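You operate a simulated robot arm through the tools that you are given. There is no shell and no other tool.

You are at the controls of a simulated two-armed robot. One attempt, no reset.

TASK
Clear the tester, lock the head and tighten the nut to 4 Nm.
Fine: leave the wrench's dial back at 2.
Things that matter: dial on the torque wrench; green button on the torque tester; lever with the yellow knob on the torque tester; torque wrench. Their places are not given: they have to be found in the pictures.

The check looks at the end state, three seconds after you hand in, the way a careful person would. Anything else that was tipped, shoved, dropped, spilled or broken makes it a failure.

THE ROBOT
Two 7-joint arms with two-finger parallel grippers on one trunk that stands fixed in place. Base frame: the origin is at the foot of the trunk, x ahead of it, y to its left, z up; the work surface is at about z = 0.85. Lengths are in m, angles in rad, forces in N, time in s.
The left shoulder is at [0.07, 0.187, 1.29], the right one opposite. With the tool pointing down near the work surface each hand reaches from about 0.18 to 0.78 m from the base axis, measured 20 degrees to its own side. Payload 3.91 kg a hand.
The TCP of each hand is the grasp point between the finger pads, 0.03 m short of the fingertips. In the tool frame z runs along the fingers and y along their closing line. The gripper opens to 0.11 m. The fingers are 0.02 m wide and 0.01 m thick; the gripper's body (0.048 by 0.112 m) begins 0.055 m behind the TCP.
Orientation is that of the tool frame in the base frame, as a unit quaternion [w, x, y, z]. With the fingers straight down and closing along the base's y, the tool's x points along the base's -x, its y along +y and its z along -z.

THE INTERFACE
- The arms move only by the tool play_rows. It takes "left_increments", "right_increments" or both (then of equal length, played together; a hand with none holds still); each is a list of rows, each an object (a shift or turn left out is 0, a gripper value left out holds the last) with "delta_pos": the shift along the tool's x, y, z in m, a list of three; "rotation": the turn, a rotation vector about the tool's x, y, z in rad, a list of three; "jaw": the gripper command, from -1 (shut) to 1 (fully open), values between in proportion. In form: [{"delta_pos": [x, y, z], "rotation": [ax, ay, az], "jaw": jaw}, ...]. A call has 1 to 20 rows; each row is the pose to reach, as a shift and turn from the pose commanded when the call began, along the tool's axes at that moment. Rows are played at 5 a second. More than 0.05 m and 0.15 rad between two rows, or a gripper value outside its range, and nothing of the call is played. A pose out of reach is approached as far as the arm can. The call stops where the force on the tool passes 90 N (or 10 N more than at its start, if that is more) or the arm is blocked; 0.2 s more then pass. Each finger travels about 0.072 m/s and halts on what it meets, pressing with about 42 N; the grip force reading is that of the motor and also rises with nothing between the fingers. The clock runs only during rows and for 0.2 s after the last one: add rows that repeat a pose to give the fingers time. The reply holds the time, the measured pose of the TCP, the force on the tool along the base axes, the opening and the grip force, in the units named above and with some noise, with the torque about the TCP (base axes, N m) and any sound that the robot's microphone picked up.
- Cameras (640 x 400 px; columns grow to the right, rows downward): "scene" is now at [0.111, -0.0529, 1.549]; the picture's right is [-0.64, -0.77, -0.00], its down [-0.34, 0.29, -0.90] and it looks along [0.69, -0.58, -0.44] (base axes); focal length 325 px, centre (320, 200). "left" rides on the left gripper at [0.072, -0.017, -0.103] in its tool frame; the picture's right is [0.23, 0.97, 0.00], its down [-0.76, 0.18, -0.62] and it looks along [-0.61, 0.14, 0.78] (tool axes); focal length 222 px, centre (320, 200). "right" rides on the right gripper at [0.072, 0.017, -0.103] in its tool frame; the picture's right is [-0.23, 0.97, 0.00], its down [-0.76, -0.18, -0.62] and it looks along [-0.61, -0.14, 0.78] (tool axes); focal length 222 px, centre (320, 200).
- capture(camera): a new picture of that camera. The clock stands still meanwhile.
- lift_body(by): slides the trunk up (or, below 0, down) by that many m; the arms and the scene camera ride with it, the base frame stays. It gives what a move gives, with no picture.
- head_to(pan, tilt): turns the head with the scene camera to pan (to the left, within 1.501 rad either way) and tilt (down, from -0.506 to 1.204), counted from straight ahead of the robot. It gives what a move gives.
- locate(camera, pixels): for up to 12 pixels [column, row] of the newest picture of that camera ("zoom" is the newest enlarged one), the place [x, y, z] in the base frame of the surface seen there, good to about 0.003 m, but the place of the scene camera against the robot may be out by one fixed shift of up to 0.025 m in any direction. The clock stands still meanwhile.
- zoom(camera, box): a new picture of the part [left, top, right, bottom] of that camera's present view, enlarged. The clock stands still meanwhile.
- hand_in(): hands the job in; it is judged then, once.

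Unless the task says otherwise, let go and move clear before handing in.

The tools are called after ">>>" as name(argument=value, ...) on one line, values as JSON. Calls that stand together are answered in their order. play_rows: Moves the arms, as the interface text tells. Its arguments: {"type":"object","properties":{"left_increments":{"type":"array","items":{"type":"object","properties":{"delta_pos":{"type":"array","items":{"type":"number"}},"rotation":{"type":"array","items":{"type":"number"}},"jaw":{"type":"number"}}}},"right_increments":{"type":"array","items":{"type":"object","properties":{"delta_pos":{"type":"array","items":{"type":"number"}},"rotation":{"type":"array","items":{"type":"number"}},"jaw":{"type":"number"}}}}},"required":[]} The other tools are called the same way: lift_body (by) moves the trunk up or down; head_to (pan, tilt) turns the head that bears the scene camera; capture (camera) takes a picture; locate (camera, pixels) gives the place of the surface under pixels of a picture; zoom (camera, box) takes an enlarged picture of a part of a camera's view; hand_in () hands the job in.

At the start:

```text
time: 0.0
left_tool_pos: [0.3783, -0.0734, 1.3255]
left_tcp_rot: [0.0, -0.001, 1.0, 0.0]
left_force: [0.1, 0.6, -0.2]
left_wrist_torque: [0.0, 0.0, 0.03]
left_opening: 0.1102
left_grip_force: 0.0
right_tool_pos: [0.351, -0.4454, 1.3038]
right_tcp_rot: [0.0, 0.0, 1.0, -0.001]
right_force: [-0.1, 0.0, 0.3]
right_wrist_torque: [0.01, -0.02, -0.02]
right_opening: 0.11
right_grip_force: 0.1
trunk travel left (down, up): [-0.8, 0.14]
head pan, tilt (commanded): [-0.698, 0.461]
```

scene: 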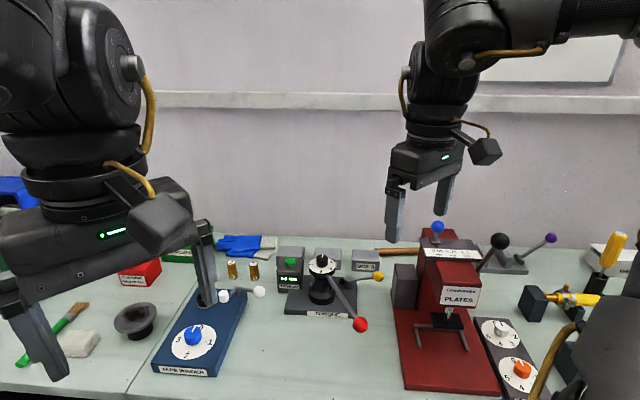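
right: 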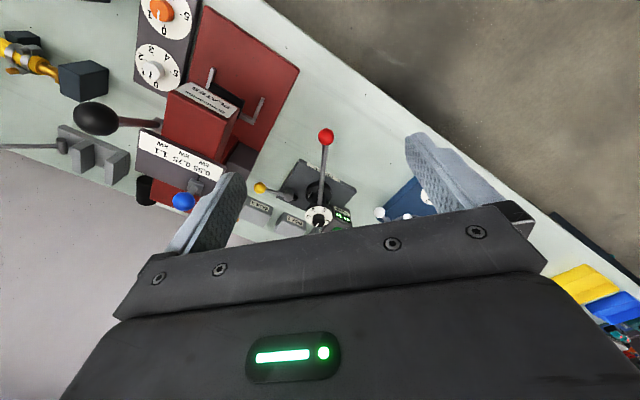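
left: 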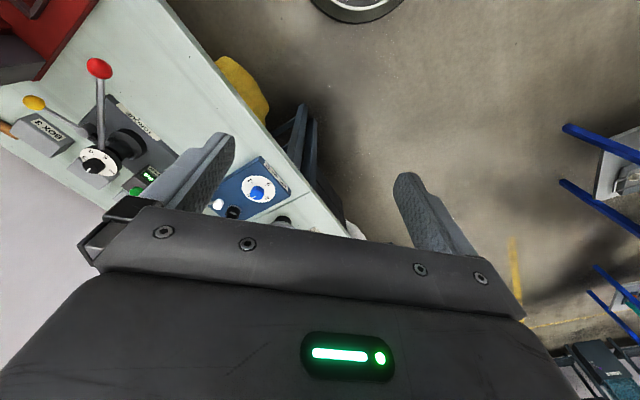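

The torque tester seems to be the dark plate at scene pixels (320, 290), with a green button near (290, 262), a yellow knob near (377, 276) and a wrench with a red-balled handle near (345, 300). I'll enlarge that area to see the details.

>>> zoom(camera="scene", box=[260, 230, 400, 340])

>>> zoom(camera="right", box=[230, 120, 380, 240])

>>> zoom(camera="left", box=[0, 40, 240, 220])

```text
3.64 times, centred on (330, 285) of scene
```

zoom: 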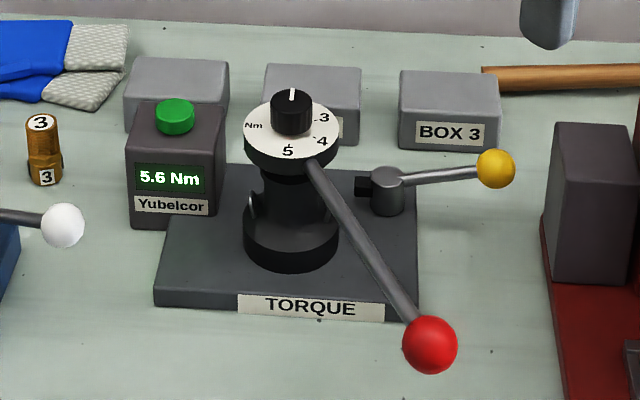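

```text
3.33 times, centred on (305, 180) of right
```

zoom: 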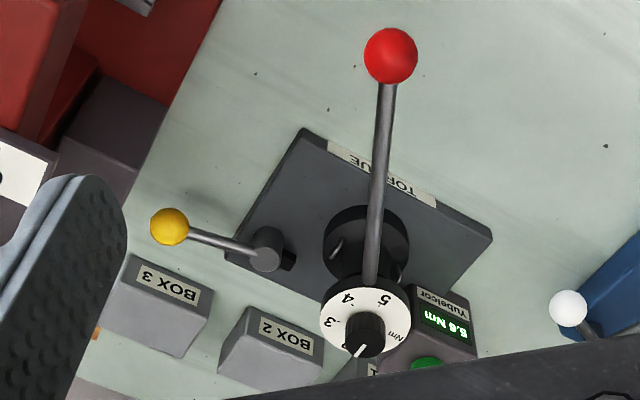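

```text
2.22 times, centred on (120, 130) of left
```

zoom: 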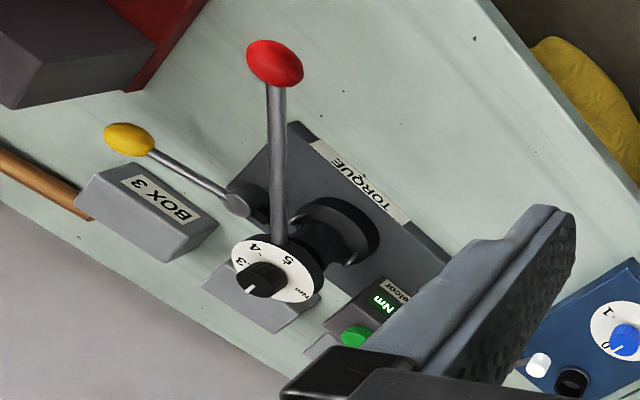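

The zoom shows the display at 5.6 Nm, the dial pointer aimed at the far side (probably at 2), the yellow-knob lever at zoom (495, 168), and the wrench handle with a red ball at (430, 345). I'll locate the key points.

>>> zoom(camera="scene", box=[260, 230, 400, 340])

>>> locate(camera="zoom", pixels=[[174, 108], [174, 130], [291, 95], [288, 150], [318, 170], [370, 262], [430, 340], [388, 175], [388, 210], [440, 177], [495, 168], [310, 305]])

>>> locate(camera="scene", pixels=[[290, 262], [300, 330], [377, 274], [330, 345], [440, 350], [253, 290], [365, 262], [327, 255], [290, 253], [410, 290], [400, 330], [325, 230]])

>>> locate(camera="right", pixels=[[325, 136], [260, 187], [292, 195], [276, 191], [318, 214], [321, 160], [340, 229], [300, 220]])

```text
3.64 times, centred on (330, 285) of scene
```

zoom: 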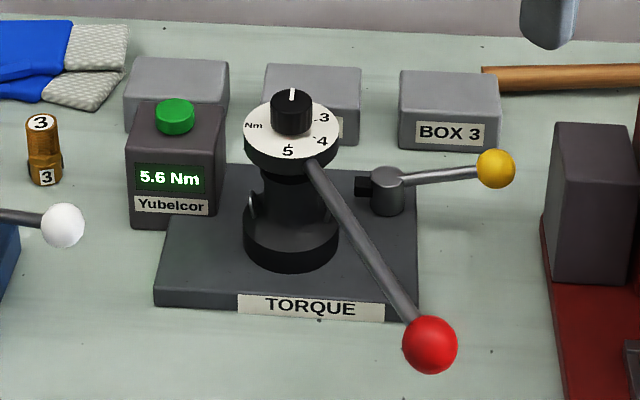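

```text
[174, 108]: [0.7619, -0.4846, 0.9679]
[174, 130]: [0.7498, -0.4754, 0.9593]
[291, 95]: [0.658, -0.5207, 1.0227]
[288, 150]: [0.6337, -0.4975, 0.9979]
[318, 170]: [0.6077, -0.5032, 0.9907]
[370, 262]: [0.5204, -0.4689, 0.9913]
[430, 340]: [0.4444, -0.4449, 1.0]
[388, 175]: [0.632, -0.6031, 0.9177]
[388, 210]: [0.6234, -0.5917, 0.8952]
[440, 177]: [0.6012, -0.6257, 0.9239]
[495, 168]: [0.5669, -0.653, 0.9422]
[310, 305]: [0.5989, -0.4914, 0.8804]
```

```text
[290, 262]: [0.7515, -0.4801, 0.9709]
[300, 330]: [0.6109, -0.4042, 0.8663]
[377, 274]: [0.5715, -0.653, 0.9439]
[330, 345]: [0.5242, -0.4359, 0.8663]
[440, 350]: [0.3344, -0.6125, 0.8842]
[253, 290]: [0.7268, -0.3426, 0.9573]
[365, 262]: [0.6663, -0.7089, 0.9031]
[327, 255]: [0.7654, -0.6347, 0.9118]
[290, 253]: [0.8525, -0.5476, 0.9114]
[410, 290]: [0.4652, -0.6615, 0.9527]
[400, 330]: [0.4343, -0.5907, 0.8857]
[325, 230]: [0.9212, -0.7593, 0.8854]
```

```text
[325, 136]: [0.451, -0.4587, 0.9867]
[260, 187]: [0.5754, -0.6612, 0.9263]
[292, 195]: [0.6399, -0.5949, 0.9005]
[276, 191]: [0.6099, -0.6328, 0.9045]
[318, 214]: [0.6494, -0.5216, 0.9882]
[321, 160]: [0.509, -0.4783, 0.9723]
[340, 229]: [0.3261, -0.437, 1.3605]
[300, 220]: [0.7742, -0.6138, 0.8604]
```

The dial sits at about (0.65, -0.52) and the yellow knob at about (0.575, -0.66). I'll enlarge the dial and the lever hub further to read the scale and the joint.

>>> zoom(camera="scene", box=[308, 244, 340, 272])

>>> zoom(camera="scene", box=[330, 256, 380, 290])

>>> zoom(camera="right", box=[296, 200, 344, 230])

>>> zoom(camera="right", box=[245, 170, 325, 220])

```text
14.29 times, centred on (324, 258) of scene
```

zoom: 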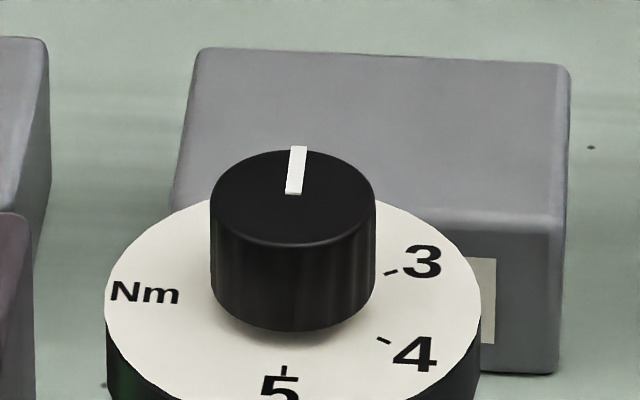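

```text
11.76 times, centred on (355, 273) of scene
```

zoom: 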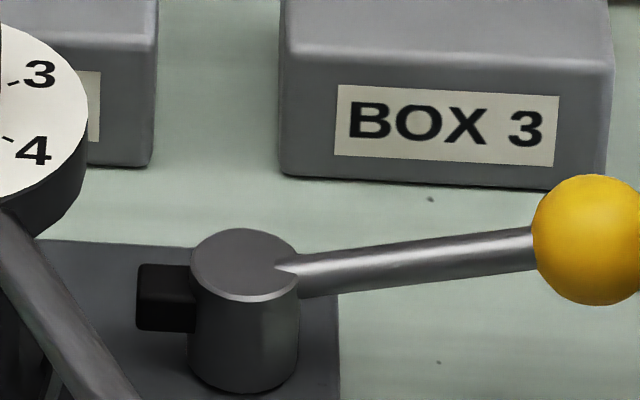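

```text
13.33 times, centred on (320, 215) of right
```

zoom: 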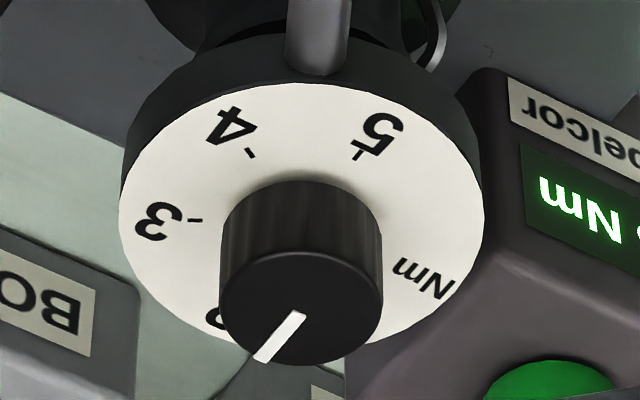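

```text
8.00 times, centred on (285, 195) of right
```

zoom: 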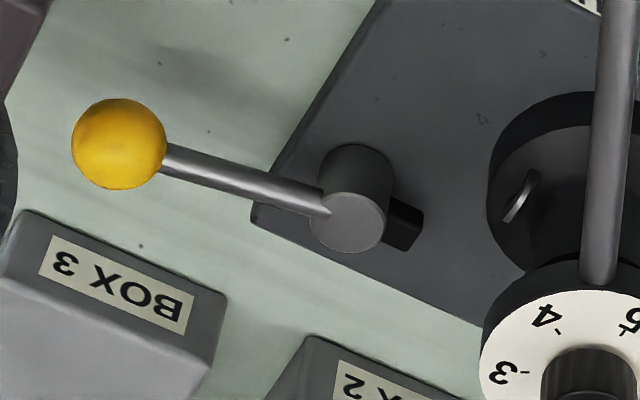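

The scale steps about 60° per Nm: 2 is at the back, 3 right, 4 right-front and 5 front, and the pointer is on 2, so 4 is roughly 120° clockwise from above. I'll bring the right hand a bit closer to look at the lever and the plate with its own camera.

>>> play_rows(right_increments=[{"delta_pos": [-0.02, -0.015, 0.03]}, {"delta_pos": [-0.04, -0.03, 0.06]}, {"delta_pos": [-0.06, -0.045, 0.09]}, {"delta_pos": [-0.07, -0.05, 0.1]}])

>>> capture(camera="right")

>>> capture(camera="scene")

```text
time: 1.0
left_tool_pos: [0.3815, -0.073, 1.3246]
left_tcp_rot: [0.0, 0.0, 1.0, 0.0]
left_force: [0.4, 0.9, -0.2]
left_wrist_torque: [0.0, 0.02, -0.02]
left_opening: 0.1101
left_grip_force: 0.0
right_tool_pos: [0.4231, -0.4977, 1.2025]
right_tcp_rot: [0.0, 0.0, 1.0, 0.001]
right_force: [0.0, 0.3, 0.8]
right_wrist_torque: [0.01, 0.05, 0.03]
right_opening: 0.1098
right_grip_force: 0.2
trunk travel left (down, up): [-0.8, 0.14]
head pan, tilt (commanded): [-0.698, 0.461]
```

```text
taken
```

right: 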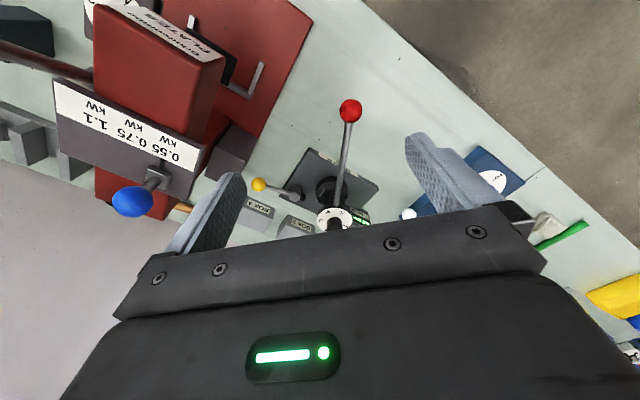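

```text
taken
```

scene: 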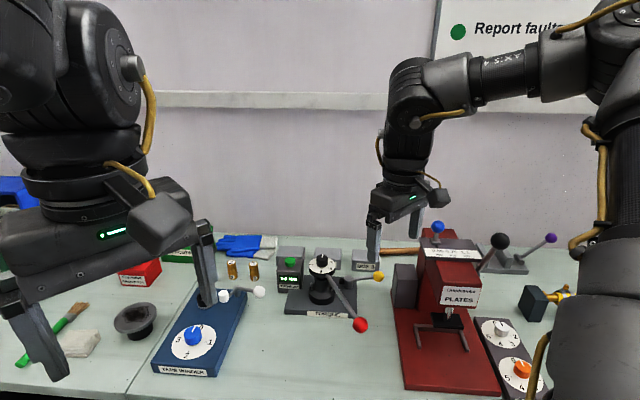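

The wrist camera now shows the whole tester near (335, 190), with the red press to its right-hand side. I'll locate the features here to fix coordinates without the scene camera's shift.

>>> zoom(camera="right", box=[240, 90, 400, 240])

>>> locate(camera="right", pixels=[[350, 110], [258, 184], [294, 195], [278, 189], [321, 150], [379, 185], [270, 197], [345, 160], [330, 212], [300, 170], [240, 140], [130, 200]])

```text
2.67 times, centred on (320, 165) of right
```

zoom: 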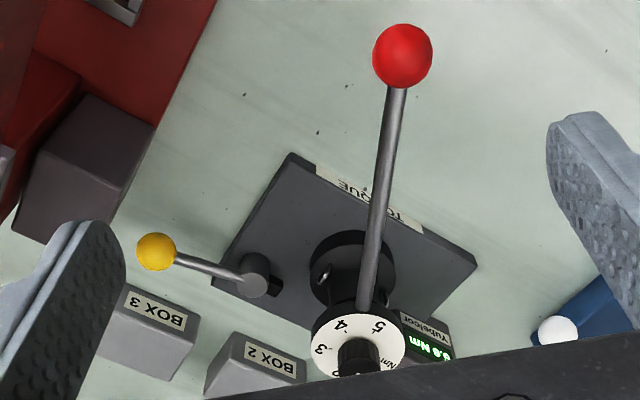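

```text
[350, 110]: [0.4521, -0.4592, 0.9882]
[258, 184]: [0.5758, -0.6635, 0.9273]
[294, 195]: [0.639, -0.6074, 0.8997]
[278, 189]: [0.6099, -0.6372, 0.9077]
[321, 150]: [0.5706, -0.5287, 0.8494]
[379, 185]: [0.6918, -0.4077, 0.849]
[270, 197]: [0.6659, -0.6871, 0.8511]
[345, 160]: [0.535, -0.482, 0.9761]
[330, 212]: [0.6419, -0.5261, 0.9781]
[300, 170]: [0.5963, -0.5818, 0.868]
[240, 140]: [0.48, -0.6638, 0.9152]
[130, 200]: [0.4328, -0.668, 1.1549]
```

The table is at z = 0.849, the plate's front edge runs at 45°, the red ball centre is at about (0.457, -0.458, 0.974) and the yellow knob centre at about (0.583, -0.669, 0.915). The red press is the tall thing nearby, so I'll measure it and the button before moving in.

>>> locate(camera="scene", pixels=[[438, 226], [421, 245], [478, 250], [499, 241], [405, 272], [395, 300], [410, 270], [290, 261], [281, 252], [302, 265], [330, 262], [551, 238]])

>>> locate(camera="right", pixels=[[55, 85], [205, 150], [222, 65], [95, 10], [255, 135], [240, 180], [130, 185], [333, 222], [340, 222], [258, 205], [275, 215], [300, 222]])

>>> zoom(camera="scene", box=[380, 200, 560, 320])

```text
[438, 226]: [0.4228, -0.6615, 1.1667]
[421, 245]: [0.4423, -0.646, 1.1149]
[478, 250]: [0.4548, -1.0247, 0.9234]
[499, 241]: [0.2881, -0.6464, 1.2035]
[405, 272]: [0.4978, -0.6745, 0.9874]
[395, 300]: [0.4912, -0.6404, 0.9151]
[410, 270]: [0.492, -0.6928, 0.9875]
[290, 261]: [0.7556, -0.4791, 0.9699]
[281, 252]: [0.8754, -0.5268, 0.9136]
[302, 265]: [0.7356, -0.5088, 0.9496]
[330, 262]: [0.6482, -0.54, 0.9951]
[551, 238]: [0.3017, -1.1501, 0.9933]
```

```text
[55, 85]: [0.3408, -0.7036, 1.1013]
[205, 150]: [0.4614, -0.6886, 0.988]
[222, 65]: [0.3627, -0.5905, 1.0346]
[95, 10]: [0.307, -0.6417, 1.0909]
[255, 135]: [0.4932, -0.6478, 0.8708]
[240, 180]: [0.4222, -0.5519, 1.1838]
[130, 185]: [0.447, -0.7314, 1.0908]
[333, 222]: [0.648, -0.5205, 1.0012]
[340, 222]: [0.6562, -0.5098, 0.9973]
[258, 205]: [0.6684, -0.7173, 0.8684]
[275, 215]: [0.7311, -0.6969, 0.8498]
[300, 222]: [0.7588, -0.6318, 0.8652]
```

```text
3.33 times, centred on (470, 260) of scene
```

zoom: 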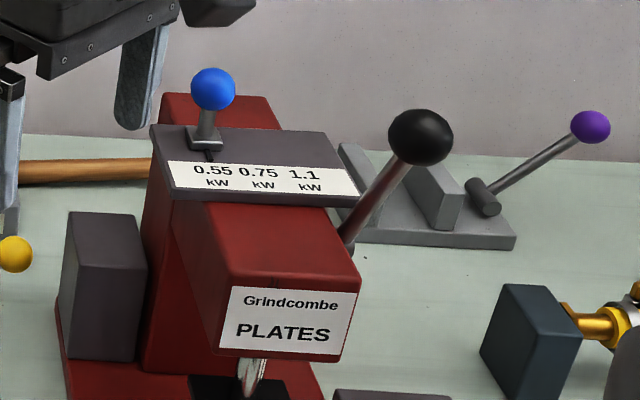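

The welder beside it spans roughly x 0.30–0.50, y -0.59 to -0.75 with its top at about 1.10, so I'll keep the right hand clear of it. I'll raise the right hand a little and lower the trunk by 0.10 m to gain reach at the tester's height.

>>> play_rows(right_increments=[{"delta_pos": [-0.02, -0.01, -0.03]}, {"delta_pos": [-0.04, -0.01, -0.06]}, {"delta_pos": [-0.06, -0.01, -0.08]}])

>>> lift_body(by=-0.1)

>>> capture(camera="scene")

```text
time: 1.8
left_tool_pos: [0.3813, -0.0717, 1.3246]
left_tcp_rot: [-0.002, 0.0, 1.0, -0.001]
left_force: [-0.1, 0.0, 0.7]
left_wrist_torque: [-0.04, -0.01, -0.03]
left_opening: 0.11
left_grip_force: 0.1
right_tool_pos: [0.4811, -0.5056, 1.2838]
right_tcp_rot: [0.0, 0.0, 1.0, 0.0]
right_force: [0.3, 0.2, 0.7]
right_wrist_torque: [0.02, 0.02, 0.01]
right_opening: 0.11
right_grip_force: 0.1
trunk travel left (down, up): [-0.8, 0.14]
head pan, tilt (commanded): [-0.698, 0.461]
```

```text
time: 3.1
left_tool_pos: [0.3796, -0.0724, 1.2254]
left_tcp_rot: [0.001, 0.0, 1.0, 0.0]
left_force: [-0.5, 0.7, 0.1]
left_wrist_torque: [-0.01, 0.01, -0.01]
left_opening: 0.1098
left_grip_force: 0.1
right_tool_pos: [0.4793, -0.5061, 1.1844]
right_tcp_rot: [0.0, 0.0, 1.0, 0.0]
right_force: [-0.1, 0.8, 0.3]
right_wrist_torque: [-0.01, 0.01, 0.0]
right_opening: 0.1102
right_grip_force: 0.0
trunk travel left (down, up): [-0.7, 0.24]
head pan, tilt (commanded): [-0.698, 0.461]
```

```text
taken
```

scene: 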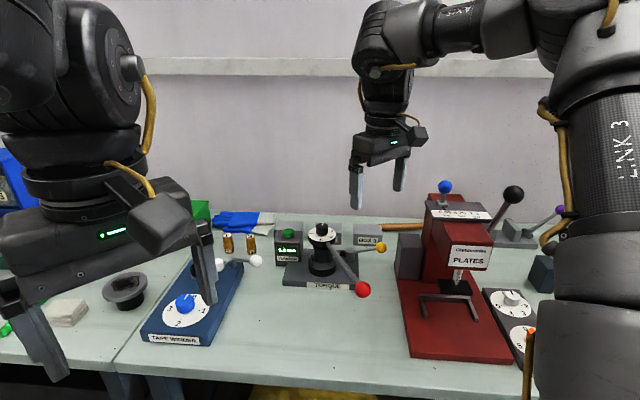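

The right hand is at (0.479, -0.506, 1.184) with free space in front of it. I'll move it forward over the tester at this height, shutting the gripper on the way, and see how far it reaches pointing straight down.

>>> play_rows(right_increments=[{"delta_pos": [-0.04, 0.0, 0.0], "jaw": -1}, {"delta_pos": [-0.08, 0.0, 0.0], "jaw": -1}, {"delta_pos": [-0.12, 0.0, 0.0], "jaw": -1}, {"delta_pos": [-0.16, 0.005, 0.0], "jaw": -1}, {"delta_pos": [-0.2, 0.01, 0.0], "jaw": -1}, {"delta_pos": [-0.24, 0.01, 0.0], "jaw": -1}, {"delta_pos": [-0.24, 0.01, 0.0], "jaw": -1}])

>>> capture(camera="right")

>>> capture(camera="scene")

```text
time: 4.7
left_tool_pos: [0.3799, -0.0731, 1.2248]
left_tcp_rot: [-0.002, 0.0, 1.0, 0.0]
left_force: [0.2, -1.0, 0.3]
left_wrist_torque: [0.02, 0.0, -0.01]
left_opening: 0.1097
left_grip_force: 0.0
right_tool_pos: [0.5839, -0.4923, 1.1328]
right_tcp_rot: [0.003, 0.0, 1.0, 0.0]
right_force: [0.2, 0.9, -0.1]
right_wrist_torque: [-0.01, 0.0, 0.02]
right_opening: 0.0001
right_grip_force: 38.0
right hand out of reach, approached as far as the arm can: row 2, 3, 4, 5, 6, 7
trunk travel left (down, up): [-0.7, 0.24]
head pan, tilt (commanded): [-0.698, 0.461]
```

```text
taken
```

right: 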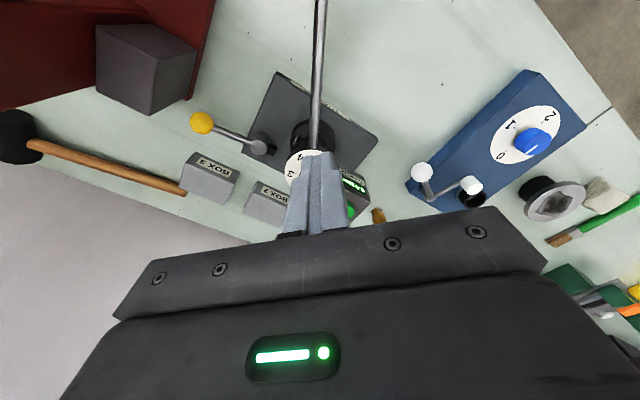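

```text
taken
```

scene: 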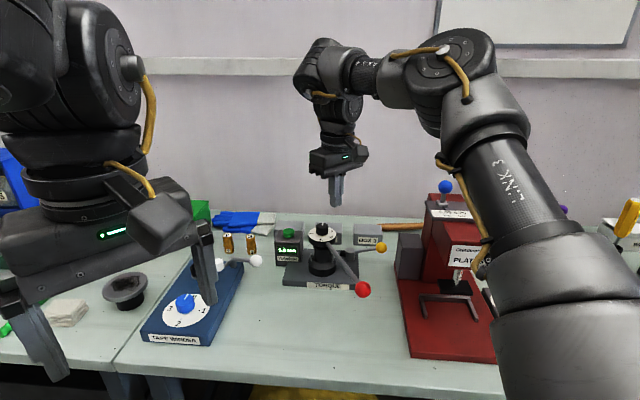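

Pointing straight down at this height the arm stops at x = 0.584, because the wrist sits well above the shoulder. Raising the trunk should bring the wrist level with the shoulder at the tester's height, so I'll lift by 0.18 m.

>>> lift_body(by=0.18)

>>> capture(camera="right")

>>> capture(camera="scene")

```text
time: 6.7
left_tool_pos: [0.3795, -0.0718, 1.4044]
left_tcp_rot: [0.001, 0.0, 1.0, 0.0]
left_force: [0.4, 0.3, 0.5]
left_wrist_torque: [-0.02, -0.04, -0.01]
left_opening: 0.1098
left_grip_force: 0.0
right_tool_pos: [0.5833, -0.4927, 1.314]
right_tcp_rot: [0.002, 0.001, 1.0, 0.0]
right_force: [-0.1, 0.0, 0.1]
right_wrist_torque: [0.0, 0.01, 0.01]
right_opening: 0.0001
right_grip_force: 37.5
trunk travel left (down, up): [-0.88, 0.06]
head pan, tilt (commanded): [-0.698, 0.461]
```

```text
taken
```

right: 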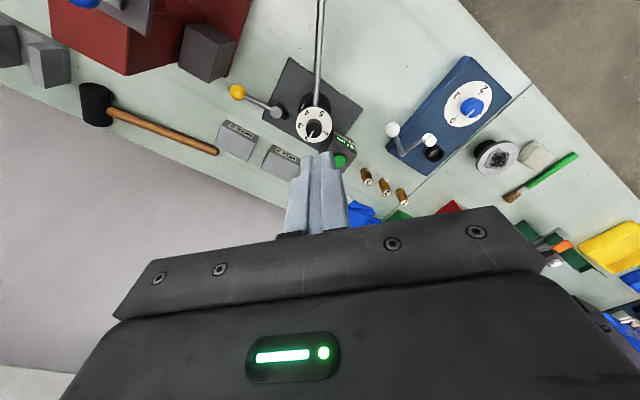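

```text
taken
```

scene: 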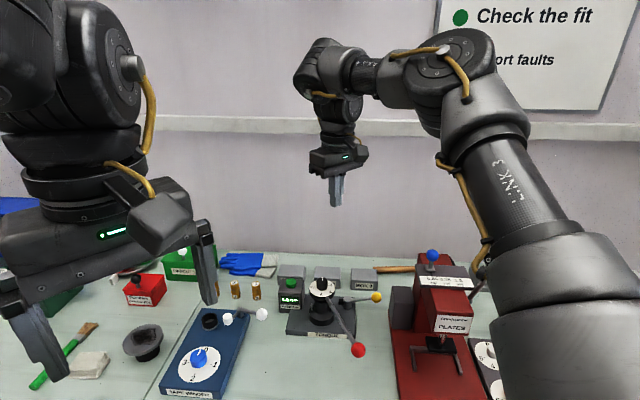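

The wrist camera now sees the dial top at (314, 124), the green button at (340, 161), the lever hub at (277, 112) and the yellow knob at (237, 92). I'll enlarge and locate them.

>>> zoom(camera="right", box=[220, 50, 370, 175])

>>> locate(camera="zoom", pixels=[[400, 320], [400, 305], [420, 290], [470, 330], [395, 355]])

>>> locate(camera="right", pixels=[[314, 130], [312, 122], [303, 125], [327, 125], [315, 140], [340, 161], [237, 92], [277, 112], [340, 157], [345, 162], [335, 160], [316, 60]])

```text
3.20 times, centred on (295, 112) of right
```

zoom: 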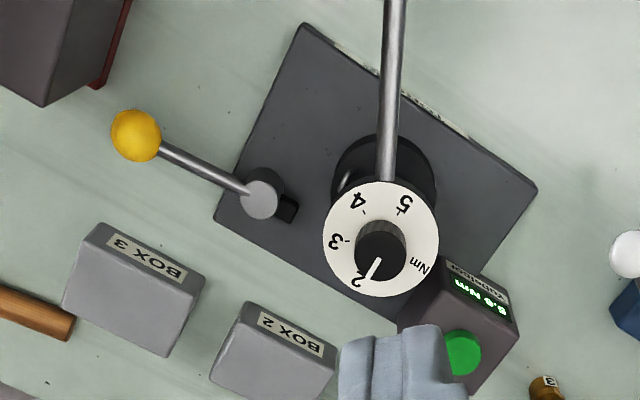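

```text
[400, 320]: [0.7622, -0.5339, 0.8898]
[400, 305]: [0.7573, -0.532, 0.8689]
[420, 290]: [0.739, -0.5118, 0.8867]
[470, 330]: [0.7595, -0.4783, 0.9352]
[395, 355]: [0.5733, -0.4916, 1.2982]
```

```text
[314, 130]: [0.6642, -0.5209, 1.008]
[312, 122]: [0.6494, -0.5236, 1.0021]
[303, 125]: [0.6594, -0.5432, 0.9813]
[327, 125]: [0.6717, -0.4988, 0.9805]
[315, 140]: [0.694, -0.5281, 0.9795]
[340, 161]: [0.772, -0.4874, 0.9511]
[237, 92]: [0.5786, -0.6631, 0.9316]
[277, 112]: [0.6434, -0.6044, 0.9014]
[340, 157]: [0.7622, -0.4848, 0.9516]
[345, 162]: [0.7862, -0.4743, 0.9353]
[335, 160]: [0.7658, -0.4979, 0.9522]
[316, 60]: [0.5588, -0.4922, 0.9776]
```

The button top is at about (0.768, -0.489, 0.951) and the dial face at z = 0.980. I'll enlarge the dial more to fix its exact centre and the label angles.

>>> zoom(camera="right", box=[290, 100, 338, 145])

>>> locate(camera="zoom", pixels=[[290, 200], [340, 200], [310, 250], [320, 300], [250, 60], [430, 60], [150, 200], [500, 200], [320, 360], [300, 130]])

```text
8.89 times, centred on (314, 122) of right
```

zoom: 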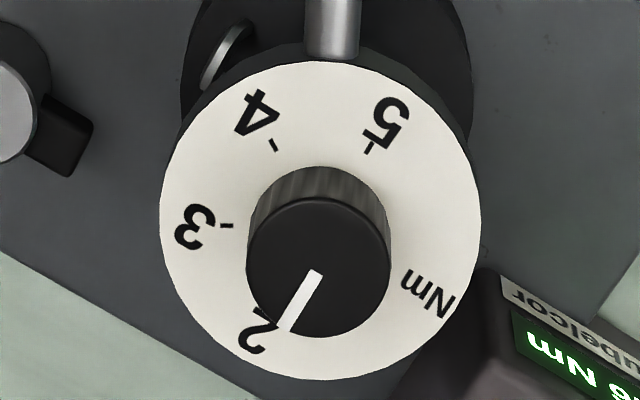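

```text
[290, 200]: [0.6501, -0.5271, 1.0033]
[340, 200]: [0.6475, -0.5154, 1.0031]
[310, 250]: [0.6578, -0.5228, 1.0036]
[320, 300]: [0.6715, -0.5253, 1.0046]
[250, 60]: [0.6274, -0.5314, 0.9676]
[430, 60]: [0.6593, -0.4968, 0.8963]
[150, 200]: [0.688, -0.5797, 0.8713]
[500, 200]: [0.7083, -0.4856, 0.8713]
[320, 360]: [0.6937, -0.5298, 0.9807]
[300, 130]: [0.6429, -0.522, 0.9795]
```

The knob of the dial is centred at about (0.662, -0.522), top z 1.004, about 33 mm wide. First the button: I'll turn the shut right hand 30° clockwise, then tilt it forward so that it reaches (0.769, -0.489).

>>> play_rows(right_increments=[{"rotation": [0, 0, 0.13], "jaw": -1}, {"rotation": [0, 0, 0.26], "jaw": -1}, {"rotation": [0, 0, 0.39], "jaw": -1}, {"rotation": [0, 0, 0.52], "jaw": -1}])

>>> play_rows(right_increments=[{"rotation": [0, -0.11, 0], "jaw": -1}, {"rotation": [0, -0.22, 0], "jaw": -1}, {"rotation": [0, -0.33, 0], "jaw": -1}, {"rotation": [0, -0.436, 0], "jaw": -1}])

```text
time: 7.7
left_tool_pos: [0.3804, -0.0724, 1.4059]
left_tcp_rot: [0.0, 0.0, 1.0, 0.0]
left_force: [-0.9, -0.7, 0.3]
left_wrist_torque: [0.01, -0.01, -0.01]
left_opening: 0.1101
left_grip_force: 0.0
right_tool_pos: [0.5833, -0.4917, 1.3138]
right_tcp_rot: [0.0, 0.258, 0.966, 0.0]
right_force: [0.9, -0.1, 0.5]
right_wrist_torque: [0.0, -0.01, 0.02]
right_opening: 0.0
right_grip_force: 38.2
trunk travel left (down, up): [-0.88, 0.06]
head pan, tilt (commanded): [-0.698, 0.461]
```

```text
time: 8.7
left_tool_pos: [0.3783, -0.0734, 1.4056]
left_tcp_rot: [0.0, 0.0, 1.0, 0.0]
left_force: [0.2, -0.1, 0.1]
left_wrist_torque: [0.02, 0.04, 0.01]
left_opening: 0.11
left_grip_force: 0.0
right_tool_pos: [0.5841, -0.4926, 1.3155]
right_tcp_rot: [0.212, 0.251, 0.943, -0.055]
right_force: [0.9, 0.3, 0.0]
right_wrist_torque: [0.0, -0.03, 0.01]
right_opening: 0.0
right_grip_force: 37.8
trunk travel left (down, up): [-0.88, 0.06]
head pan, tilt (commanded): [-0.698, 0.461]
```

The tool now points along (0.37, -0.21, -0.90) as planned. Next I move it to about 0.12 m above the button.

>>> play_rows(right_increments=[{"delta_pos": [-0.0057, 0.0134, 0.0368], "jaw": -1}, {"delta_pos": [-0.0114, 0.0269, 0.0736], "jaw": -1}, {"delta_pos": [-0.0171, 0.0403, 0.1104], "jaw": -1}, {"delta_pos": [-0.0229, 0.0538, 0.1471], "jaw": -1}, {"delta_pos": [-0.0286, 0.0672, 0.1839], "jaw": -1}, {"delta_pos": [-0.0343, 0.0807, 0.2207], "jaw": -1}, {"delta_pos": [-0.04, 0.0941, 0.2575], "jaw": -1}, {"delta_pos": [-0.04, 0.0941, 0.2575], "jaw": -1}])

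>>> capture(camera="right")

>>> capture(camera="scene")

```text
time: 10.5
left_tool_pos: [0.3799, -0.072, 1.4053]
left_tcp_rot: [-0.001, 0.001, 1.0, -0.001]
left_force: [0.7, 0.8, 0.3]
left_wrist_torque: [-0.01, -0.04, 0.02]
left_opening: 0.1099
left_grip_force: 0.0
right_tool_pos: [0.6928, -0.4924, 1.1336]
right_tcp_rot: [0.211, 0.25, 0.943, -0.055]
right_force: [-0.8, -0.3, -0.7]
right_wrist_torque: [0.02, -0.03, -0.03]
right_opening: 0.0003
right_grip_force: 38.5
right hand out of reach, approached as far as the arm can: row 5, 6, 7, 8
trunk travel left (down, up): [-0.88, 0.06]
head pan, tilt (commanded): [-0.698, 0.461]
```

```text
taken
```

right: 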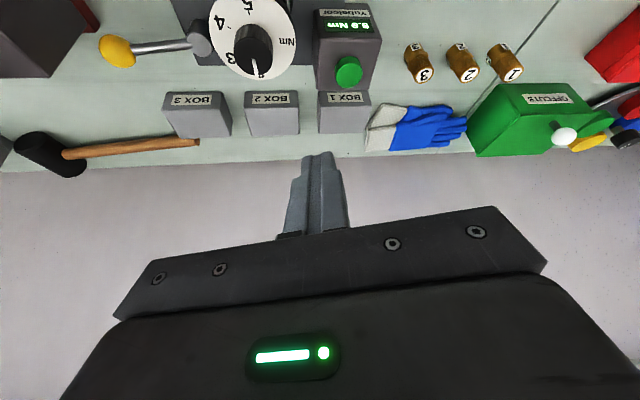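

```text
taken
```

scene: 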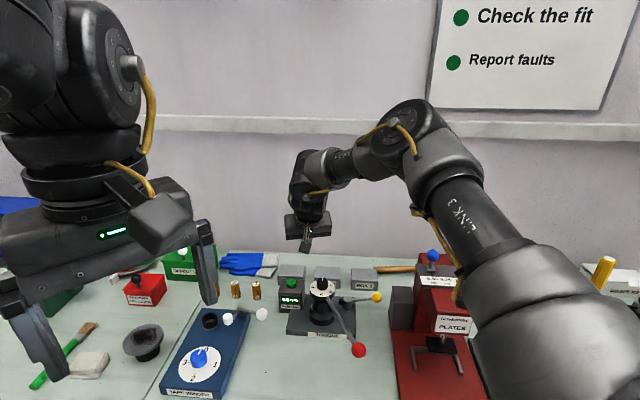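

The hand stopped short at (0.693, -0.492, 1.134), although the arm in the scene picture (elbow near (405, 125), wrist near (320, 165)) doesn't look fully stretched. I'll measure the arm's joints to understand what limits it.

>>> locate(camera="scene", pixels=[[405, 125], [350, 165], [330, 165], [305, 180], [310, 215], [470, 210], [430, 140], [540, 300], [305, 240]])

>>> zoom(camera="scene", box=[270, 80, 510, 260])

```text
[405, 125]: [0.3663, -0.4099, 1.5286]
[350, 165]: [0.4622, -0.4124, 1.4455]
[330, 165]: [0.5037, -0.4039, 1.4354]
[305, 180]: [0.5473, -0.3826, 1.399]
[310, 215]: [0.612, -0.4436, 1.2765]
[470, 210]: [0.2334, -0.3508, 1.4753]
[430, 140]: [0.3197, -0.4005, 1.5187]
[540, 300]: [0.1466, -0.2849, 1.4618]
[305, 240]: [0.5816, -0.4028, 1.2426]
```

```text
2.22 times, centred on (390, 170) of scene
```

zoom: 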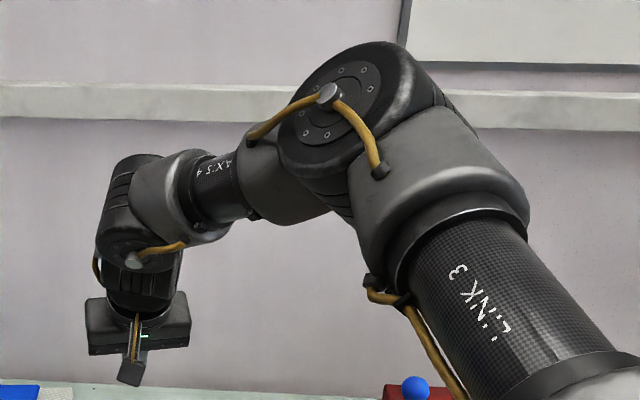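

The elbow is still bent, so the limit seems to be posture rather than length, and the reach should grow lower down. Before I descend on the free left side of the tester, I'll locate what stands there.

>>> locate(camera="right", pixels=[[418, 45], [425, 75], [463, 45], [505, 45], [348, 68], [390, 80], [345, 100], [480, 90], [410, 105], [376, 40], [250, 35], [375, 85]])

>>> zoom(camera="right", box=[200, 0, 420, 140])

```text
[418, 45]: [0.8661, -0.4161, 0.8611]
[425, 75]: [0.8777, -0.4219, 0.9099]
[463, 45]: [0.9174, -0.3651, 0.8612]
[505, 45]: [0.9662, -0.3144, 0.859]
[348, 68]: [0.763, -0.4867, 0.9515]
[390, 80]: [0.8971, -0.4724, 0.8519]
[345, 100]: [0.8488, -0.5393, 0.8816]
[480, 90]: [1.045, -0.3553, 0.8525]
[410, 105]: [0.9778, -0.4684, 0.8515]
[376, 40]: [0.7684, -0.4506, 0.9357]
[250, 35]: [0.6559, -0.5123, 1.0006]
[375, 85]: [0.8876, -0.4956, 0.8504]
```

```text
2.86 times, centred on (310, 70) of right
```

zoom: 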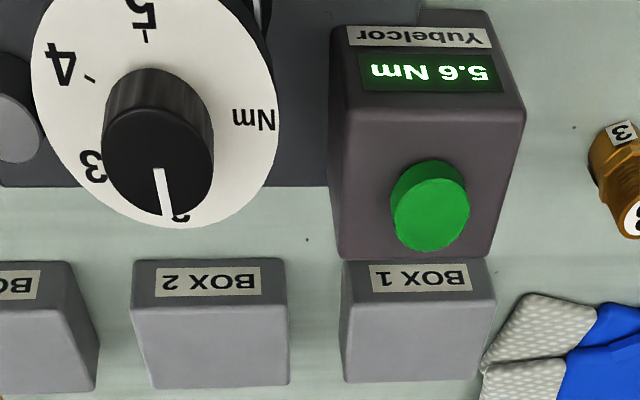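

The left side near (0.70, -0.40) is free; the brass weights stand beyond it at x > 0.86. I'll step the hand to (0.68, -0.39, 1.05) and on to (0.74, -0.41, 1.02) to test the reach lower down.

>>> play_rows(right_increments=[{"delta_pos": [0.0306, 0.0274, 0.0164], "jaw": -1}, {"delta_pos": [0.0612, 0.0548, 0.0329], "jaw": -1}, {"delta_pos": [0.0918, 0.0822, 0.0493], "jaw": -1}, {"delta_pos": [0.0918, 0.0822, 0.0493], "jaw": -1}])

>>> play_rows(right_increments=[{"delta_pos": [-0.0121, 0.0045, 0.0178], "jaw": -1}, {"delta_pos": [-0.0242, 0.009, 0.0355], "jaw": -1}, {"delta_pos": [-0.0432, 0.012, 0.053], "jaw": -1}, {"delta_pos": [-0.0432, 0.012, 0.053], "jaw": -1}])

>>> capture(camera="scene")

```text
time: 11.5
left_tool_pos: [0.3796, -0.0733, 1.4061]
left_tcp_rot: [-0.001, 0.0, 1.0, 0.0]
left_force: [0.4, 0.7, -0.2]
left_wrist_torque: [0.01, 0.0, -0.02]
left_opening: 0.1102
left_grip_force: 0.0
right_tool_pos: [0.6479, -0.428, 1.0952]
right_tcp_rot: [0.211, 0.251, 0.943, -0.053]
right_force: [0.3, -0.1, 0.1]
right_wrist_torque: [-0.01, 0.01, 0.0]
right_opening: 0.0
right_grip_force: 37.6
right hand out of reach, approached as far as the arm can: row 1, 2, 3, 4
trunk travel left (down, up): [-0.88, 0.06]
head pan, tilt (commanded): [-0.698, 0.461]
```

```text
time: 12.5
left_tool_pos: [0.3797, -0.0735, 1.4053]
left_tcp_rot: [0.0, 0.0, 1.0, -0.001]
left_force: [0.1, -0.1, 0.4]
left_wrist_torque: [0.0, 0.0, -0.02]
left_opening: 0.1101
left_grip_force: 0.2
right_tool_pos: [0.6617, -0.4575, 1.0992]
right_tcp_rot: [0.211, 0.25, 0.943, -0.054]
right_force: [-0.9, -0.5, -1.1]
right_wrist_torque: [-0.01, 0.0, 0.01]
right_opening: 0.0
right_grip_force: 37.8
right hand out of reach, approached as far as the arm can: row 1, 2, 3, 4
trunk travel left (down, up): [-0.88, 0.06]
head pan, tilt (commanded): [-0.698, 0.461]
```

```text
taken
```

scene: 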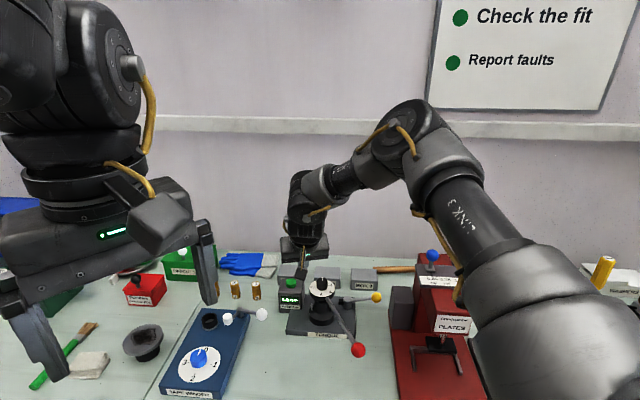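

Even a pose nearer to the robot was refused, so a wrist joint is probably at its limit, perhaps because of the 30° turn. I'll roll the hand back about its own axis and test the reach again.

>>> play_rows(right_increments=[{"rotation": [0, 0, -0.13], "jaw": -1}, {"rotation": [0, 0, -0.26], "jaw": -1}, {"rotation": [0, 0, -0.39], "jaw": -1}, {"rotation": [0, 0, -0.52], "jaw": -1}])

```text
time: 13.5
left_tool_pos: [0.3794, -0.0727, 1.4048]
left_tcp_rot: [0.0, 0.0, 1.0, 0.0]
left_force: [-0.3, -0.2, -0.3]
left_wrist_torque: [-0.02, -0.03, -0.04]
left_opening: 0.11
left_grip_force: 0.2
right_tool_pos: [0.6632, -0.4559, 1.0996]
right_tcp_rot: [0.19, -0.001, 0.976, -0.107]
right_force: [0.1, -0.2, -0.5]
right_wrist_torque: [0.02, -0.02, 0.02]
right_opening: 0.0
right_grip_force: 37.8
trunk travel left (down, up): [-0.88, 0.06]
head pan, tilt (commanded): [-0.698, 0.461]
```

The roll went through freely. Now I'll retry the step toward (0.68, -0.40, 1.05).

>>> play_rows(right_increments=[{"delta_pos": [0.0, 0.022, 0.0133], "jaw": -1}, {"delta_pos": [0.0, 0.044, 0.0266], "jaw": -1}, {"delta_pos": [0.0, 0.0659, 0.0399], "jaw": -1}, {"delta_pos": [0.0, 0.0659, 0.0399], "jaw": -1}])

>>> capture(camera="right")

```text
time: 14.5
left_tool_pos: [0.3799, -0.0718, 1.4042]
left_tcp_rot: [0.0, 0.0, 1.0, 0.0]
left_force: [0.5, 1.3, 1.1]
left_wrist_torque: [0.0, 0.01, -0.01]
left_opening: 0.11
left_grip_force: 0.1
right_tool_pos: [0.6422, -0.4273, 1.0911]
right_tcp_rot: [0.189, 0.001, 0.976, -0.107]
right_force: [0.0, 0.5, 0.2]
right_wrist_torque: [0.0, -0.02, 0.04]
right_opening: 0.0001
right_grip_force: 37.6
right hand out of reach, approached as far as the arm can: row 1, 2, 3, 4
trunk travel left (down, up): [-0.88, 0.06]
head pan, tilt (commanded): [-0.698, 0.461]
```

```text
taken
```

right: 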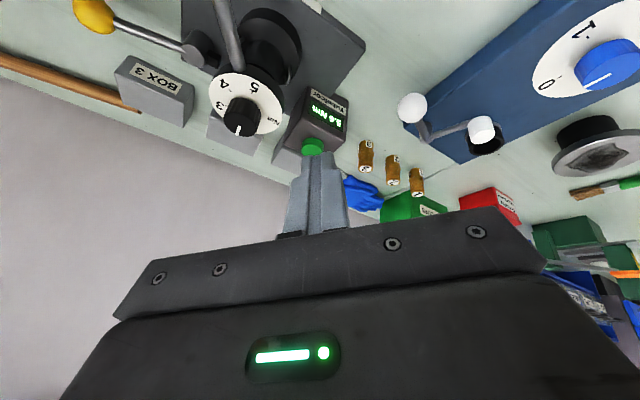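

That wasn't it: the hand slid to (0.642, -0.427, 1.091), so another joint limits it. I'll look at the arm's posture closely to understand the geometry.

>>> capture(camera="scene")

>>> zoom(camera="scene", box=[260, 80, 500, 280])

```text
taken
```

scene: 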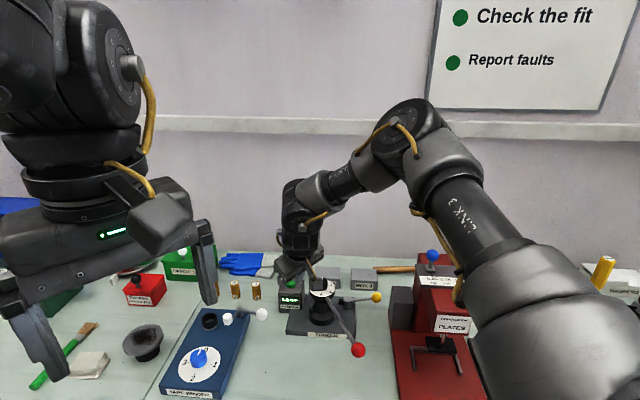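

```text
2.00 times, centred on (380, 180) of scene
```

zoom: 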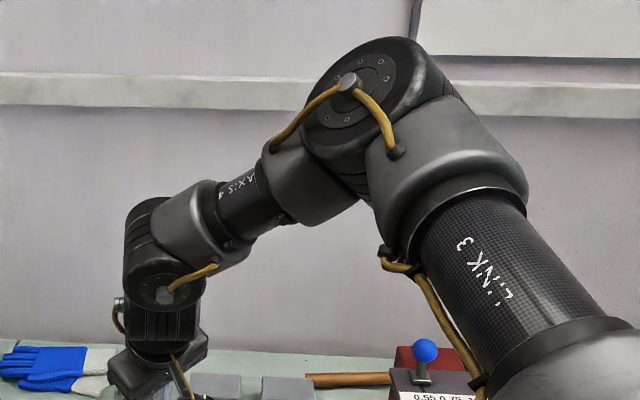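

>>> locate(camera="zoom", pixels=[[325, 110], [365, 140], [165, 305], [150, 270], [240, 200], [470, 250], [590, 370], [180, 350], [290, 180], [155, 355]])

```text
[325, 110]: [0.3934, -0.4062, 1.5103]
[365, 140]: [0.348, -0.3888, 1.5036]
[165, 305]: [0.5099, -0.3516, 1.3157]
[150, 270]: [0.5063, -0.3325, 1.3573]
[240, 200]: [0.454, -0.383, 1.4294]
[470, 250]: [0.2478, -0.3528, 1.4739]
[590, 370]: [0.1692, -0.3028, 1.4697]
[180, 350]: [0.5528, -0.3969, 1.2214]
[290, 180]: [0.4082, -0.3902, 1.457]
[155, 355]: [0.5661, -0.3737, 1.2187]
```

The measurements show the elbow stuck near (0.417, -0.43, 1.48) while only the forearm swings, so the arm is in a poor posture with the elbow high and out to the side. I'll back out to (0.55, -0.30, 1.20) with the tool upright, then come in from the left and low so that the elbow can settle differently.

>>> play_rows(right_increments=[{"delta_pos": [0.0079, 0.0195, -0.0318], "rotation": [-0.0431, 0.0765, 0], "jaw": -1}, {"delta_pos": [0.0158, 0.0391, -0.0637], "rotation": [-0.0862, 0.1531, 0], "jaw": -1}, {"delta_pos": [0.0237, 0.0586, -0.0955], "rotation": [-0.1293, 0.2296, 0], "jaw": -1}, {"delta_pos": [0.0316, 0.0782, -0.1274], "rotation": [-0.1724, 0.3062, 0], "jaw": -1}, {"delta_pos": [0.0395, 0.0977, -0.1592], "rotation": [-0.2155, 0.3827, 0], "jaw": -1}, {"delta_pos": [0.0395, 0.0977, -0.1592], "rotation": [-0.2155, 0.3827, 0], "jaw": -1}])

>>> capture(camera="scene")

```text
time: 15.9
left_tool_pos: [0.3802, -0.0734, 1.4044]
left_tcp_rot: [0.0, -0.001, 1.0, 0.0]
left_force: [-0.2, 0.3, 0.1]
left_wrist_torque: [0.01, 0.01, 0.02]
left_opening: 0.11
left_grip_force: 0.1
right_tool_pos: [0.5474, -0.2971, 1.1998]
right_tcp_rot: [-0.002, 0.0, 1.0, 0.0]
right_force: [0.5, 0.4, -0.7]
right_wrist_torque: [-0.01, 0.0, 0.02]
right_opening: 0.0
right_grip_force: 37.7
trunk travel left (down, up): [-0.88, 0.06]
head pan, tilt (commanded): [-0.698, 0.461]
```

```text
taken
```

scene: 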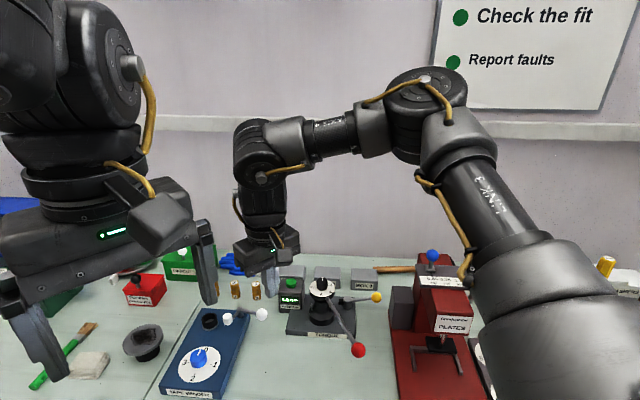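

The arm is now free at (0.547, -0.297, 1.200). I'll check the heights of the tape winder parts below before going lower here.

>>> locate(camera="scene", pixels=[[262, 314], [228, 318], [210, 321], [199, 357], [240, 350], [270, 340], [236, 290], [256, 290], [275, 317], [250, 314]])

>>> capture(camera="right")

```text
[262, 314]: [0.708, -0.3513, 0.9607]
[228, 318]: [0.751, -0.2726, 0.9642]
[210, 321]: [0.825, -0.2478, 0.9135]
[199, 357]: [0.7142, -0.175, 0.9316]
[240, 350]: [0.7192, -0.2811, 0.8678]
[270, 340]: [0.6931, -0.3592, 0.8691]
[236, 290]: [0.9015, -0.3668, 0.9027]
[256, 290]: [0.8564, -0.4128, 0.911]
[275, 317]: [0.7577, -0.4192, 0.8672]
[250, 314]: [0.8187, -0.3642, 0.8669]
```

```text
taken
```

right: 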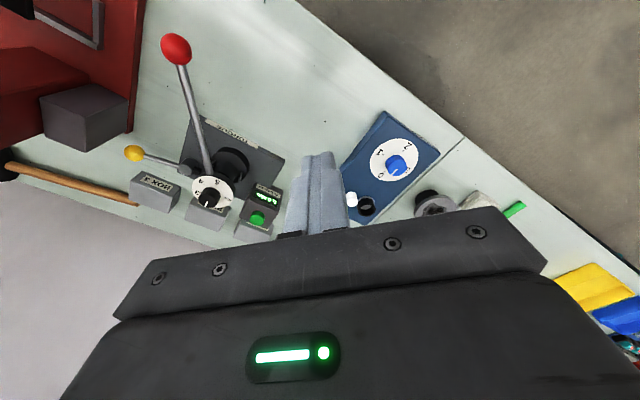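

The tallest thing below on this side is the white ball, about (0.715, -0.365) with top near 0.95, so I'll keep the fingertips above 1.0. I'll descend to (0.58, -0.33, 1.06) and then go outward with the tool upright to test reach.

>>> play_rows(right_increments=[{"delta_pos": [-0.011, -0.011, 0.047], "jaw": -1}, {"delta_pos": [-0.022, -0.022, 0.093], "jaw": -1}, {"delta_pos": [-0.033, -0.033, 0.14], "jaw": -1}, {"delta_pos": [-0.063, -0.053, 0.14], "jaw": -1}, {"delta_pos": [-0.093, -0.083, 0.145], "jaw": -1}, {"delta_pos": [-0.123, -0.113, 0.15], "jaw": -1}, {"delta_pos": [-0.123, -0.113, 0.15], "jaw": -1}])

>>> capture(camera="scene")

```text
time: 17.5
left_tool_pos: [0.3805, -0.0729, 1.4064]
left_tcp_rot: [0.0, 0.0, 1.0, 0.0]
left_force: [0.0, 1.0, 0.4]
left_wrist_torque: [0.01, 0.01, 0.01]
left_opening: 0.1099
left_grip_force: 0.0
right_tool_pos: [0.5959, -0.4253, 1.0958]
right_tcp_rot: [0.0, 0.0, 1.0, 0.0]
right_force: [0.1, 0.0, -0.5]
right_wrist_torque: [0.0, 0.01, 0.0]
right_opening: 0.0002
right_grip_force: 38.0
right hand out of reach, approached as far as the arm can: row 2, 3, 4, 5, 6, 7
trunk travel left (down, up): [-0.88, 0.06]
head pan, tilt (commanded): [-0.698, 0.461]
```

```text
taken
```

scene: 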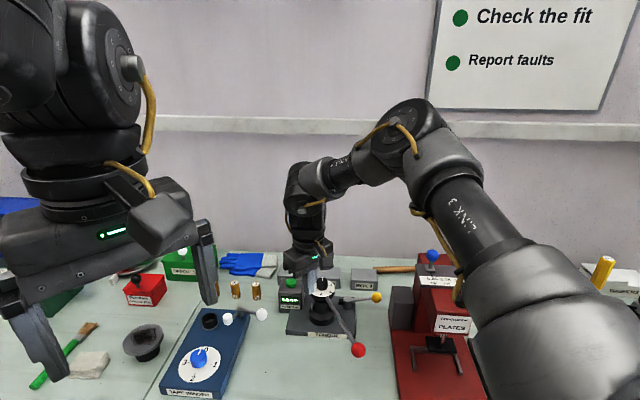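

The elbow stuck at the same place again, at scene pixel (393, 121). I'll test the direction the description guarantees (about 20° to the side), moving toward (0.70, -0.26) at a safe height, to learn how the arm folds.

>>> play_rows(right_increments=[{"delta_pos": [0.01, 0.04, -0.02], "jaw": -1}, {"delta_pos": [0.01, 0.08, -0.04], "jaw": -1}, {"delta_pos": [0.0, 0.12, -0.05], "jaw": -1}, {"delta_pos": [-0.03, 0.15, -0.05], "jaw": -1}, {"delta_pos": [-0.07, 0.165, -0.04], "jaw": -1}, {"delta_pos": [-0.104, 0.165, -0.02], "jaw": -1}, {"delta_pos": [-0.104, 0.165, 0.02], "jaw": -1}, {"delta_pos": [-0.104, 0.165, 0.02], "jaw": -1}])

>>> capture(camera="scene")

```text
time: 19.3
left_tool_pos: [0.3803, -0.0726, 1.4039]
left_tcp_rot: [0.0, 0.0, 1.0, -0.001]
left_force: [-0.1, 0.9, -0.7]
left_wrist_torque: [-0.02, -0.02, 0.02]
left_opening: 0.11
left_grip_force: 0.0
right_tool_pos: [0.5789, -0.3352, 1.1383]
right_tcp_rot: [0.0, 0.0, 1.0, 0.001]
right_force: [0.5, 0.0, -0.3]
right_wrist_torque: [0.0, 0.03, 0.01]
right_opening: 0.0003
right_grip_force: 37.8
right hand out of reach, approached as far as the arm can: row 2, 3, 4, 5, 6, 7, 8
trunk travel left (down, up): [-0.88, 0.06]
head pan, tilt (commanded): [-0.698, 0.461]
```

```text
taken
```

scene: 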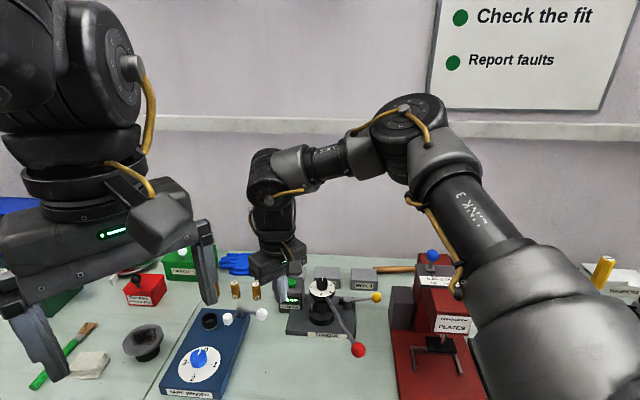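

It stopped at (0.579, -0.335, 1.138) with the elbow still clearly bent. I'll measure elbow and wrist positions in this posture.

>>> zoom(camera="scene", box=[230, 70, 640, 330])

>>> locate(camera="scene", pixels=[[403, 113], [395, 125], [415, 130], [270, 190], [440, 170], [470, 220], [520, 270], [600, 280], [560, 330], [440, 150], [330, 160], [600, 380]])

>>> capture(camera="left")

```text
1.54 times, centred on (435, 200) of scene
```

zoom: 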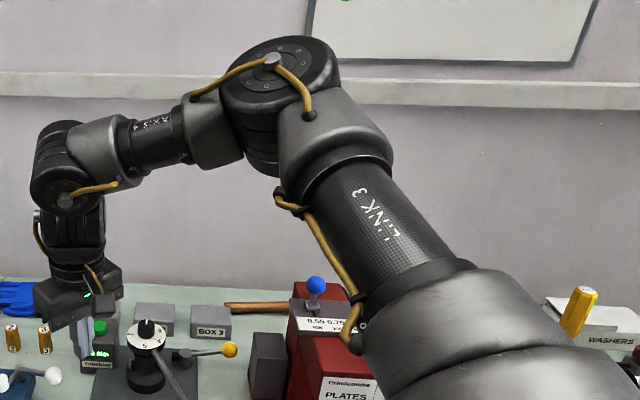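

```text
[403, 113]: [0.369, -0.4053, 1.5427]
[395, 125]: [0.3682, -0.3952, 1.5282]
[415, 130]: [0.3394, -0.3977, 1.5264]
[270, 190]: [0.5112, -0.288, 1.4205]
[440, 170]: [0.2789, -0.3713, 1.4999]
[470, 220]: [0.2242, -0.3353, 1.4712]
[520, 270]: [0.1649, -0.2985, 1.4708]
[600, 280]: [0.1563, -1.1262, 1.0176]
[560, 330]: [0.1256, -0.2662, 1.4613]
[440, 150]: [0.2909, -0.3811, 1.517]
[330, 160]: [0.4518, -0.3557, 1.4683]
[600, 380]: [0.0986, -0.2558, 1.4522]
```

```text
taken
```

left: 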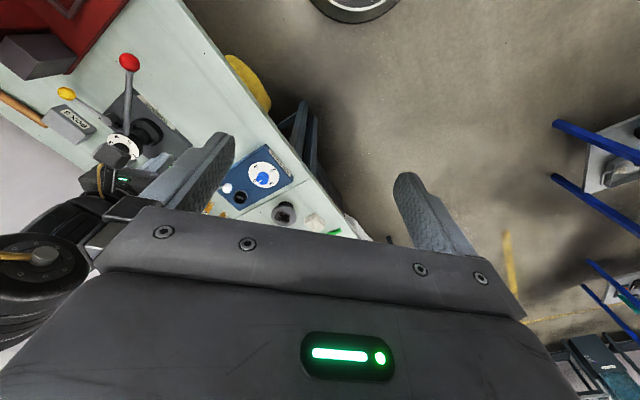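

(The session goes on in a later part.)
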